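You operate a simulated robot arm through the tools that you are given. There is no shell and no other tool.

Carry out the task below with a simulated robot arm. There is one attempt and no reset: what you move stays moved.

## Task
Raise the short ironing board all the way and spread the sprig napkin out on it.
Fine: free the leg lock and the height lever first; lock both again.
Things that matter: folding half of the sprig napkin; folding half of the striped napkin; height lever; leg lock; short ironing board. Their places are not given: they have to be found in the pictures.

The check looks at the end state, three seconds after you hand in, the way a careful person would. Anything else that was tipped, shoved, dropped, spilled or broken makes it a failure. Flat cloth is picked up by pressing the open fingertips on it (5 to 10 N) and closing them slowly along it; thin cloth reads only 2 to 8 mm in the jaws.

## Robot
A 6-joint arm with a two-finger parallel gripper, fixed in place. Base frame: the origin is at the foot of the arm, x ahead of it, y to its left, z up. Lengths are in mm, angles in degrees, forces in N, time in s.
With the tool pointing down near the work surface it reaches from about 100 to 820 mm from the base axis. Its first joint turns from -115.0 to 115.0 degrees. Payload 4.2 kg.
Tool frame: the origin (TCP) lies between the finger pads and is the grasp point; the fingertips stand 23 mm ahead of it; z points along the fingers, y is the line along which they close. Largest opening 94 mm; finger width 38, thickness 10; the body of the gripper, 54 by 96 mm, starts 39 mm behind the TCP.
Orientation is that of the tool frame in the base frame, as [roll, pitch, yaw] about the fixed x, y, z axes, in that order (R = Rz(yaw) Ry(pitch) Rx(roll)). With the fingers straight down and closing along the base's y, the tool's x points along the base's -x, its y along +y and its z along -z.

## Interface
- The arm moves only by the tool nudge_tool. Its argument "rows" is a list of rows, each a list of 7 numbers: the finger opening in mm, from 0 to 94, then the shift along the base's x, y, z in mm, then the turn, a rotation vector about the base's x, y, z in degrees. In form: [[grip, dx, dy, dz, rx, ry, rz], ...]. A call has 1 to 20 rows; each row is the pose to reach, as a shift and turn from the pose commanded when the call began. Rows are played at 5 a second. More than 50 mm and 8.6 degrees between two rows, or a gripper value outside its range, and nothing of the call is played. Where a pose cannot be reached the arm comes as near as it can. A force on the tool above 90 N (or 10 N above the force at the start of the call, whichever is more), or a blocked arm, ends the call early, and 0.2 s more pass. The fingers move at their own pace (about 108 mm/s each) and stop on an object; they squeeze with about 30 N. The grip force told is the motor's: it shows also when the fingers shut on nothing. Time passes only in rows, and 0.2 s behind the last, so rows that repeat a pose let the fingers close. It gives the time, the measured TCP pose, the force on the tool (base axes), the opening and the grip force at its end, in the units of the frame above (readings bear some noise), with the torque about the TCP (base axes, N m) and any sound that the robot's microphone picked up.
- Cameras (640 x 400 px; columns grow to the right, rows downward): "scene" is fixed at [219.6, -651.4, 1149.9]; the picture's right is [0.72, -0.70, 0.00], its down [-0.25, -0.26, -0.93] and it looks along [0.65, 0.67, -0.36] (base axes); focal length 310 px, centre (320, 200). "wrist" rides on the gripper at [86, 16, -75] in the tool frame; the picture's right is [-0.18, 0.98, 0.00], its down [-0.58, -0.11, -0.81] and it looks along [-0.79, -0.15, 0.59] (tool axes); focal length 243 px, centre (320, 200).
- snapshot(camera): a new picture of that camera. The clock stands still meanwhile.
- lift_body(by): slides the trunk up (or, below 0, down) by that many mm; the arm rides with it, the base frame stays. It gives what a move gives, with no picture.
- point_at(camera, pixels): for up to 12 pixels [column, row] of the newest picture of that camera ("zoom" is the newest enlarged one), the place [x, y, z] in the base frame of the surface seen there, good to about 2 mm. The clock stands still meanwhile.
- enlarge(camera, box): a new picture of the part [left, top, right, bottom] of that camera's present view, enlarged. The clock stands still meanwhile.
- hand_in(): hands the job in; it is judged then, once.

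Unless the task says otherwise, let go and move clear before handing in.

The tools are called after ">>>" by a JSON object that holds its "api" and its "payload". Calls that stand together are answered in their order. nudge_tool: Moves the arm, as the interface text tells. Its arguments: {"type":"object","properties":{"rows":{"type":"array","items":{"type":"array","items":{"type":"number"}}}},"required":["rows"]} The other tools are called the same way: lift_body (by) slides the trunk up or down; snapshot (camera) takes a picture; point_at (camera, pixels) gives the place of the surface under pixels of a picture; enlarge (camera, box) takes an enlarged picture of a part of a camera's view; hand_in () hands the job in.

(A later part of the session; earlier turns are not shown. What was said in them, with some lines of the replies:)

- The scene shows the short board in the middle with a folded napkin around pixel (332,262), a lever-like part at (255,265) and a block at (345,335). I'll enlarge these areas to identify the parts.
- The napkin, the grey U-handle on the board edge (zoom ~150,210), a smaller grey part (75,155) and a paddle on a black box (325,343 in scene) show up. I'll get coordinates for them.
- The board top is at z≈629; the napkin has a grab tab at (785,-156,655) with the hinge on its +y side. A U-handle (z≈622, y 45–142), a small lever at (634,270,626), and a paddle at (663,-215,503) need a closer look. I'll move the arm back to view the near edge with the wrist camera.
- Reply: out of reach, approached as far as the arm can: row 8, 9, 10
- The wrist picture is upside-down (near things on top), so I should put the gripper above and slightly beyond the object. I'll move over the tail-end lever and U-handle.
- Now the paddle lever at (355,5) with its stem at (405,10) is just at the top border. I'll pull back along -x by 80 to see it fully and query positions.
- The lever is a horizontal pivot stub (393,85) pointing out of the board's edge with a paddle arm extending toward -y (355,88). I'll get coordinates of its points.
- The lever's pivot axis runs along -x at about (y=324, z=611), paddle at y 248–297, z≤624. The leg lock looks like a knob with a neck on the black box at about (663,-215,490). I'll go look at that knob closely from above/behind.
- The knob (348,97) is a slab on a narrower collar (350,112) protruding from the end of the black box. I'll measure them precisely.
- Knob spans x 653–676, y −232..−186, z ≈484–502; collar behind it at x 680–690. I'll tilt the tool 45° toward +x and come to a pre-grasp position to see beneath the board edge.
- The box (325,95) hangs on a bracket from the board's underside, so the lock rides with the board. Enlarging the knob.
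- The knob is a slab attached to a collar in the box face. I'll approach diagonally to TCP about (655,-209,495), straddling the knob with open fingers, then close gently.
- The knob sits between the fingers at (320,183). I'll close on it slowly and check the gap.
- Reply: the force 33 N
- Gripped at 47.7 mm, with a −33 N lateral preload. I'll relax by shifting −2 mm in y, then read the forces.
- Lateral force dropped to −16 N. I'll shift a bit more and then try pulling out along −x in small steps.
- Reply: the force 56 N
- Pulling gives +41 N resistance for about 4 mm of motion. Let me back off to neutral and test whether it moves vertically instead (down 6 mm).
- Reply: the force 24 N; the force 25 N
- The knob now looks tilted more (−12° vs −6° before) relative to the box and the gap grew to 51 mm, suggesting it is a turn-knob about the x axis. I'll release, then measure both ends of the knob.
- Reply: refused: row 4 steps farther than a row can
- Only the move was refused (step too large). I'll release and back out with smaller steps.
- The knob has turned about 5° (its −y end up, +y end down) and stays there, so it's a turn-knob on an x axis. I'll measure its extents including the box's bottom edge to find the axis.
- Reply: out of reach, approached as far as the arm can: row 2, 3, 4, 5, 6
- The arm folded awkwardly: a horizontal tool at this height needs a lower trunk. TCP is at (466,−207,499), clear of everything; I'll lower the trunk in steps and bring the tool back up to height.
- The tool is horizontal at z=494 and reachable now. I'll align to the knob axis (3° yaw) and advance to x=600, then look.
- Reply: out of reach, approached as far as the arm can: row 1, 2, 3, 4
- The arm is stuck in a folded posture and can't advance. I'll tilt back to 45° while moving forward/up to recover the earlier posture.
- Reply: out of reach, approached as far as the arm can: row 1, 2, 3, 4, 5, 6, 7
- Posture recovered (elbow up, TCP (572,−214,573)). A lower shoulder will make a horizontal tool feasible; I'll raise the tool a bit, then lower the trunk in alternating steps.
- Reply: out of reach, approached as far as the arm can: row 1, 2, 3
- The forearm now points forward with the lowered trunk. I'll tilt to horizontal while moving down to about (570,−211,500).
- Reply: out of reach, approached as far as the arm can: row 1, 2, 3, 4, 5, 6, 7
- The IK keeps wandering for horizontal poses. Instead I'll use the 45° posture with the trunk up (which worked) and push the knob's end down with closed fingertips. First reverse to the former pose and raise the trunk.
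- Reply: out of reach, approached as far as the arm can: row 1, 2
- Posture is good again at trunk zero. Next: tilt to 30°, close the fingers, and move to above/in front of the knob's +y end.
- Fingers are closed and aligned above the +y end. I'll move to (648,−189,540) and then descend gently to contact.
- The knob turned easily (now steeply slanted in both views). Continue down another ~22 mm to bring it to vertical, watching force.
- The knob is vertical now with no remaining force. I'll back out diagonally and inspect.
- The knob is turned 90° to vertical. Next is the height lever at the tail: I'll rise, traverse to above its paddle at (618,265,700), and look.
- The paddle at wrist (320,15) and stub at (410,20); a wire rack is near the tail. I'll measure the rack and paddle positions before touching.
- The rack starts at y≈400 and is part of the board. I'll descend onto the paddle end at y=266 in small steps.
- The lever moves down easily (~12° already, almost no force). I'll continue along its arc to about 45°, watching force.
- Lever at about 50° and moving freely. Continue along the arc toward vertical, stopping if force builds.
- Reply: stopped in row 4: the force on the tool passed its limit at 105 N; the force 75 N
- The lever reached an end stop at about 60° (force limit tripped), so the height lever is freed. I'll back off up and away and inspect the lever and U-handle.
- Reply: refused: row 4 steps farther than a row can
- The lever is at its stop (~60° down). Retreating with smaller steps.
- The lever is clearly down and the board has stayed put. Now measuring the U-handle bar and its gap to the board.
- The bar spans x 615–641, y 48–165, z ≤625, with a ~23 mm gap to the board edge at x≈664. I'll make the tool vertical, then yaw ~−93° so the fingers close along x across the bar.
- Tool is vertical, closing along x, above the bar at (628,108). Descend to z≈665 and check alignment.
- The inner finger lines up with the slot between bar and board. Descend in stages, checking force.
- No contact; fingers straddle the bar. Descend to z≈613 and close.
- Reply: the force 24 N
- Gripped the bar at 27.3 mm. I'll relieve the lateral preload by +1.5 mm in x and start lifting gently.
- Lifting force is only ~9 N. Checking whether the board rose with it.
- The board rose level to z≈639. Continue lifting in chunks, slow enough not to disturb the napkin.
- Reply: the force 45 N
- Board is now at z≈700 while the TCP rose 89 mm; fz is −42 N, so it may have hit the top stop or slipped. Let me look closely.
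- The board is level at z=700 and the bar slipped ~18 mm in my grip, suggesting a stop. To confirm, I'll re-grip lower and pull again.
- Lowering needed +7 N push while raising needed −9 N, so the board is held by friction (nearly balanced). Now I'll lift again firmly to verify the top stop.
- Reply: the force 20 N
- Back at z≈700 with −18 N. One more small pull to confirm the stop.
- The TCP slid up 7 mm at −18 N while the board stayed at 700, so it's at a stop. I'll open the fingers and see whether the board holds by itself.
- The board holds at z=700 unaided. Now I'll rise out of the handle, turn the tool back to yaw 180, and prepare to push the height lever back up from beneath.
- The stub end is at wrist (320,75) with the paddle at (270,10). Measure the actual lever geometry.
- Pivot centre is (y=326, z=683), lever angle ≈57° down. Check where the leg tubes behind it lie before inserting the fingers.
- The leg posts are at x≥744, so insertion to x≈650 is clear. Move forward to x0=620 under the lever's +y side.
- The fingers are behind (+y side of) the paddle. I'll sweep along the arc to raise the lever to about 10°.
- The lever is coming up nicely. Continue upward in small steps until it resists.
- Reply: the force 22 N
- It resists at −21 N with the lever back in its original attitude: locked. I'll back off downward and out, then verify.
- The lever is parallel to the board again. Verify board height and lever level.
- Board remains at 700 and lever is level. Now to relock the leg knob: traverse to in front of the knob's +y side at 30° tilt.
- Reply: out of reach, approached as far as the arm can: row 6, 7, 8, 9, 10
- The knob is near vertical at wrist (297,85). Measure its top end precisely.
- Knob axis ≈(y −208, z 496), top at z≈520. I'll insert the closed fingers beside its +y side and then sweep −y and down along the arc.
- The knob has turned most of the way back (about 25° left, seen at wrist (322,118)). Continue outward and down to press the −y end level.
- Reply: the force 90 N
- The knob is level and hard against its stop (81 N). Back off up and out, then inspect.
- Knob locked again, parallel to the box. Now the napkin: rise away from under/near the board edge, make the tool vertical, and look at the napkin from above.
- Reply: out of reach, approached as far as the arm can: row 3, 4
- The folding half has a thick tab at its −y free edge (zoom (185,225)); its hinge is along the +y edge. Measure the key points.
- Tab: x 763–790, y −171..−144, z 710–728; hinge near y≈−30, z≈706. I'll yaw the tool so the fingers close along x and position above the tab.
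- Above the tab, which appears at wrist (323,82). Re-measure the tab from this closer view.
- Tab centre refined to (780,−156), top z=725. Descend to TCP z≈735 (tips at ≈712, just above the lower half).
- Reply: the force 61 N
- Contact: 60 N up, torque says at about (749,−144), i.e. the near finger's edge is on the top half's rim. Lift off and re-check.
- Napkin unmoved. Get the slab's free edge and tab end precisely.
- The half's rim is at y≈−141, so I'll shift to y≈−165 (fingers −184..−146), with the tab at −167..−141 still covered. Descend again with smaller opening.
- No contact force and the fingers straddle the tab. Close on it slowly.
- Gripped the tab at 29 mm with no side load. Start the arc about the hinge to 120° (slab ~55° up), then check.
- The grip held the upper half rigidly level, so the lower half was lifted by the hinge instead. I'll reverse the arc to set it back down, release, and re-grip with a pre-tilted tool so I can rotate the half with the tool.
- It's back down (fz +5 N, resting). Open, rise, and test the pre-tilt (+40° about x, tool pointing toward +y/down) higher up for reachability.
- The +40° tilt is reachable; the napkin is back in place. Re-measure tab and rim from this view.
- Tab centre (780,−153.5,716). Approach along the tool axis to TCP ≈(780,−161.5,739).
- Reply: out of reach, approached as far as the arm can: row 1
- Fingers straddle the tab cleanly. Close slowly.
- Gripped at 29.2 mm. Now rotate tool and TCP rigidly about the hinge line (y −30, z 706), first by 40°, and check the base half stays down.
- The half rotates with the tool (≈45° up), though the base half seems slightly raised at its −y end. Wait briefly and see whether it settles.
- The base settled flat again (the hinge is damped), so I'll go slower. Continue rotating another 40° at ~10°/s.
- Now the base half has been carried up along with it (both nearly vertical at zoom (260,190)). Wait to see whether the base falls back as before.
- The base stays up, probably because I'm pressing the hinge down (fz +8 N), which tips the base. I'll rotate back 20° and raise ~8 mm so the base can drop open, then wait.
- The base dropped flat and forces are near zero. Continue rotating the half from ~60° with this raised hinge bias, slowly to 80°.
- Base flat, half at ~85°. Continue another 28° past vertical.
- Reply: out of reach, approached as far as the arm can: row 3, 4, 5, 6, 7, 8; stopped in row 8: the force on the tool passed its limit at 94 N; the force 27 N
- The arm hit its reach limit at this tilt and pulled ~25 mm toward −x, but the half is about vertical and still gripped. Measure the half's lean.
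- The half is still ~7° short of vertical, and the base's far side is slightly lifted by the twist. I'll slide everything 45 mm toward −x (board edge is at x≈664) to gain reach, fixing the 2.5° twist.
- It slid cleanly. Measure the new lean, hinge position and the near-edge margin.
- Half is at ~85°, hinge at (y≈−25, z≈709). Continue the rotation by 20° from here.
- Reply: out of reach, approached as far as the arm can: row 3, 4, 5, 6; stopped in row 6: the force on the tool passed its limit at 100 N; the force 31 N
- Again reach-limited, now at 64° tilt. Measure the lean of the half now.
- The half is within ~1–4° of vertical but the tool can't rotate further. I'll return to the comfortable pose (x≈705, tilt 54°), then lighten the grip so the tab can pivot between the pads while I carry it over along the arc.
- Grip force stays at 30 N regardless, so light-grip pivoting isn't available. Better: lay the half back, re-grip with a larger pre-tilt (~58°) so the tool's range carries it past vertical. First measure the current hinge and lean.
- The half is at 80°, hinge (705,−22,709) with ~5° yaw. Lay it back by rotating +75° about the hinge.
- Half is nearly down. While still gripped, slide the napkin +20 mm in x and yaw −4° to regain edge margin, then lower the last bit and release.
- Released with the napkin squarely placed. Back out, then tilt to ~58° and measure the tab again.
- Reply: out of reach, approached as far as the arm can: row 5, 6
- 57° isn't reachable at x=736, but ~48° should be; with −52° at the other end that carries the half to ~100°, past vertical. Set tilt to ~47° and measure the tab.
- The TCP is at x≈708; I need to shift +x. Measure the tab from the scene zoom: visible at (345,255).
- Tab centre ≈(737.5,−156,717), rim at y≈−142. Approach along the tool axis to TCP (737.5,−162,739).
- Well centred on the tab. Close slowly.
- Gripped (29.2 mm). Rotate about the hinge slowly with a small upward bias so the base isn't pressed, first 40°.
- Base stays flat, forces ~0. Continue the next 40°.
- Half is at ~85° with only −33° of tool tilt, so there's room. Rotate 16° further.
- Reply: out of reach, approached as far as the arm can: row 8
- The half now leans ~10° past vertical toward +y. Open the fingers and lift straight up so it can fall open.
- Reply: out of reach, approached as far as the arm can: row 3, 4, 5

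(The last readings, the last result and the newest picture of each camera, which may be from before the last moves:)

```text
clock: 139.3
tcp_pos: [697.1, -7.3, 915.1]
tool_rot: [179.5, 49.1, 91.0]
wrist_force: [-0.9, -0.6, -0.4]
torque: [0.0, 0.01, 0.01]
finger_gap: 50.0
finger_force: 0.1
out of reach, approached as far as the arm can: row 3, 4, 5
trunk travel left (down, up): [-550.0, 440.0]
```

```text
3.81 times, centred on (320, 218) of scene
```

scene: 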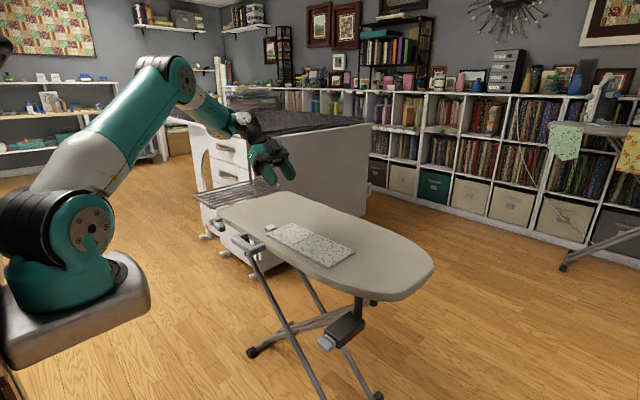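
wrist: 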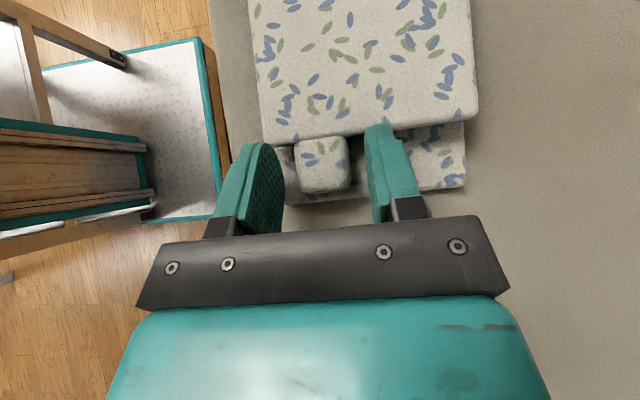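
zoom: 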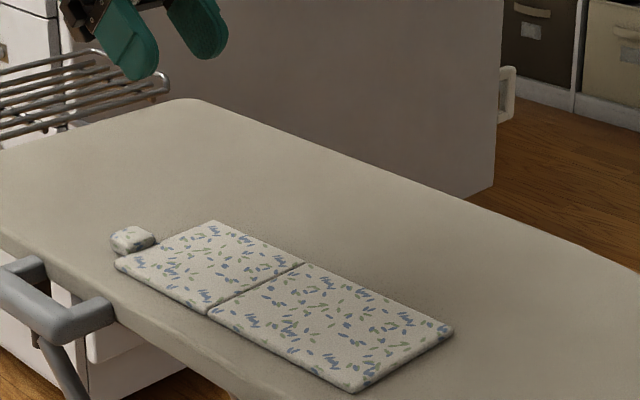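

The napkin is spread flat on the board. Check flatness, edges, and final states.

>>> {"api": "point_at", "payload": {"camera": "zoom", "pixels": [[120, 262], [210, 225], [295, 265], [210, 308], [445, 330], [355, 383], [132, 235], [160, 270], [250, 290], [110, 270], [180, 250], [340, 380]]}}

>>> {"api": "enlarge", "payload": {"camera": "scene", "box": [195, 180, 445, 400]}}

>>> {"api": "point_at", "payload": {"camera": "scene", "pixels": [[380, 280], [270, 210], [400, 260], [320, 210], [345, 322], [325, 341], [332, 337], [232, 241], [247, 234]]}}

```text
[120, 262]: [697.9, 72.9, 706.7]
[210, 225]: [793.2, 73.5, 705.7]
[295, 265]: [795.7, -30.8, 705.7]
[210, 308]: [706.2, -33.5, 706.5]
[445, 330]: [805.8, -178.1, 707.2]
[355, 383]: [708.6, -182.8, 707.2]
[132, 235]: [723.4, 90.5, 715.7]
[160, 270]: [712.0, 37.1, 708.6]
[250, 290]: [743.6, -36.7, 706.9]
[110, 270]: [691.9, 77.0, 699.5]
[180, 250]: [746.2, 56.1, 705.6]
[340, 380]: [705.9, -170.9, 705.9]
```

```text
1.82 times, centred on (320, 290) of scene
```

zoom: 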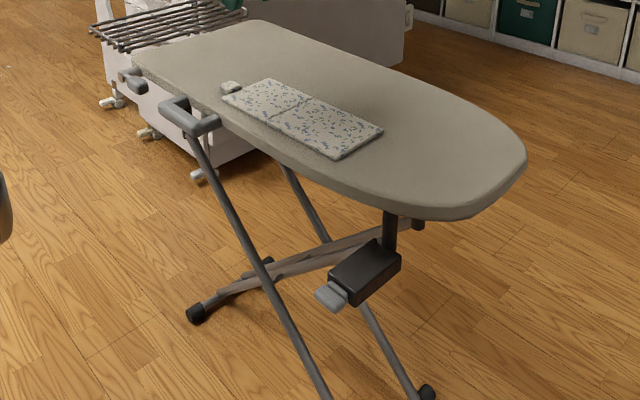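

```text
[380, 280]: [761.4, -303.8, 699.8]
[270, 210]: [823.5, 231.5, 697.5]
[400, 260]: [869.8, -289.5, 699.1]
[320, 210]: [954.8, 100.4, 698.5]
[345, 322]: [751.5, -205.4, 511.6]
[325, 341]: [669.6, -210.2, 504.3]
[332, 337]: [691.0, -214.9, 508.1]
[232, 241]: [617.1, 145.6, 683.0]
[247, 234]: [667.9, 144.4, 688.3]
```

Napkin lies flat (z≈706 everywhere) on the board at z≈699. Final look at both locks, then move the arm clear.

>>> {"api": "nudge_tool", "payload": {"rows": [[50, -20, 0, 15, 0, 0, 0], [50, -50, 0, 30, 0, 0, 0], [50, -80, 0, 50, 0, 0, 0], [50, -110, 0, 60, 0, 0, 0]]}}

>>> {"api": "enlarge", "payload": {"camera": "scene", "box": [195, 195, 295, 275]}}

>>> {"api": "enlarge", "payload": {"camera": "scene", "box": [300, 290, 390, 360]}}

>>> {"api": "snapshot", "payload": {"camera": "scene"}}

```text
clock: 140.3
tcp_pos: [585.8, -8.4, 973.3]
tool_rot: [179.8, 49.4, 90.9]
wrist_force: [-0.7, 1.0, -0.7]
torque: [-0.01, 0.03, -0.02]
finger_gap: 50.0
finger_force: 0.1
trunk travel left (down, up): [-550.0, 440.0]
```

```text
5.00 times, centred on (245, 235) of scene
```

zoom: 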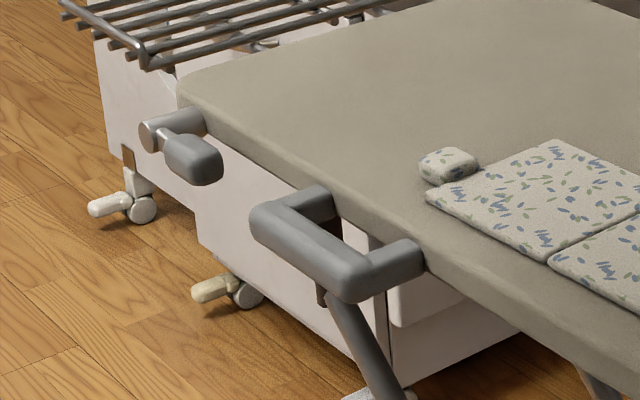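

```text
5.71 times, centred on (345, 325) of scene
```

zoom: 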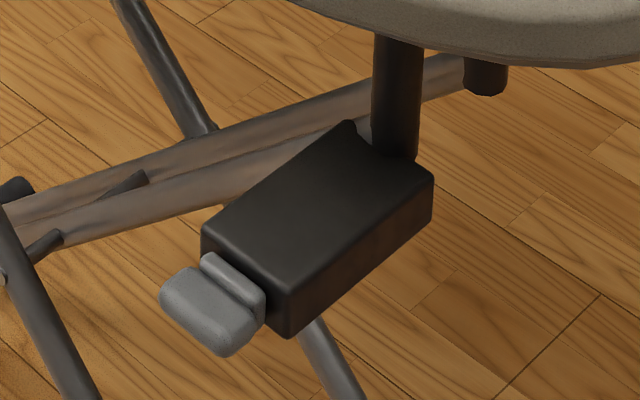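

```text
taken
```

scene: 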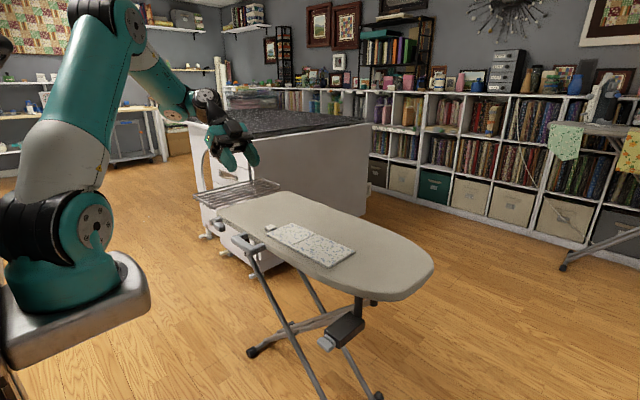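

The lever at zoom (195,158) sits level against the board, and the leg knob at (210,310) is level with its box. The napkin lies flat and the arm is clear, so I'm handing in.

>>> {"api": "hand_in", "payload": {}}

```text
The job is handed in.
```

The short ironing board is raised, both locks are closed again, and the sprig napkin lies spread out flat on it. I've handed the job in; no result has come back yet.

- **Board:** it went up about 70 mm, from 629 mm to about 699 mm. There it stopped rising even with a 42 N pull, so I took that as its top stop. It stayed level and held by itself when I let go.
- **Leg lock:** I turned it about 80° to free it. After the lift I turned it back level until it hit its stop.
- **Height lever:** I pushed it down about 60° to free it. After the lift I raised it back level until it hit its stop.
- **Napkin:** it took several tries to flip the top half over. Along the way I slid the napkin about 40 mm towards the robot, so it is no longer exactly where it started. It lies flat and fully on the board.

The arm is clear of the board, and I saw nothing else moved or knocked over in the last pictures. I did not touch the striped napkin.
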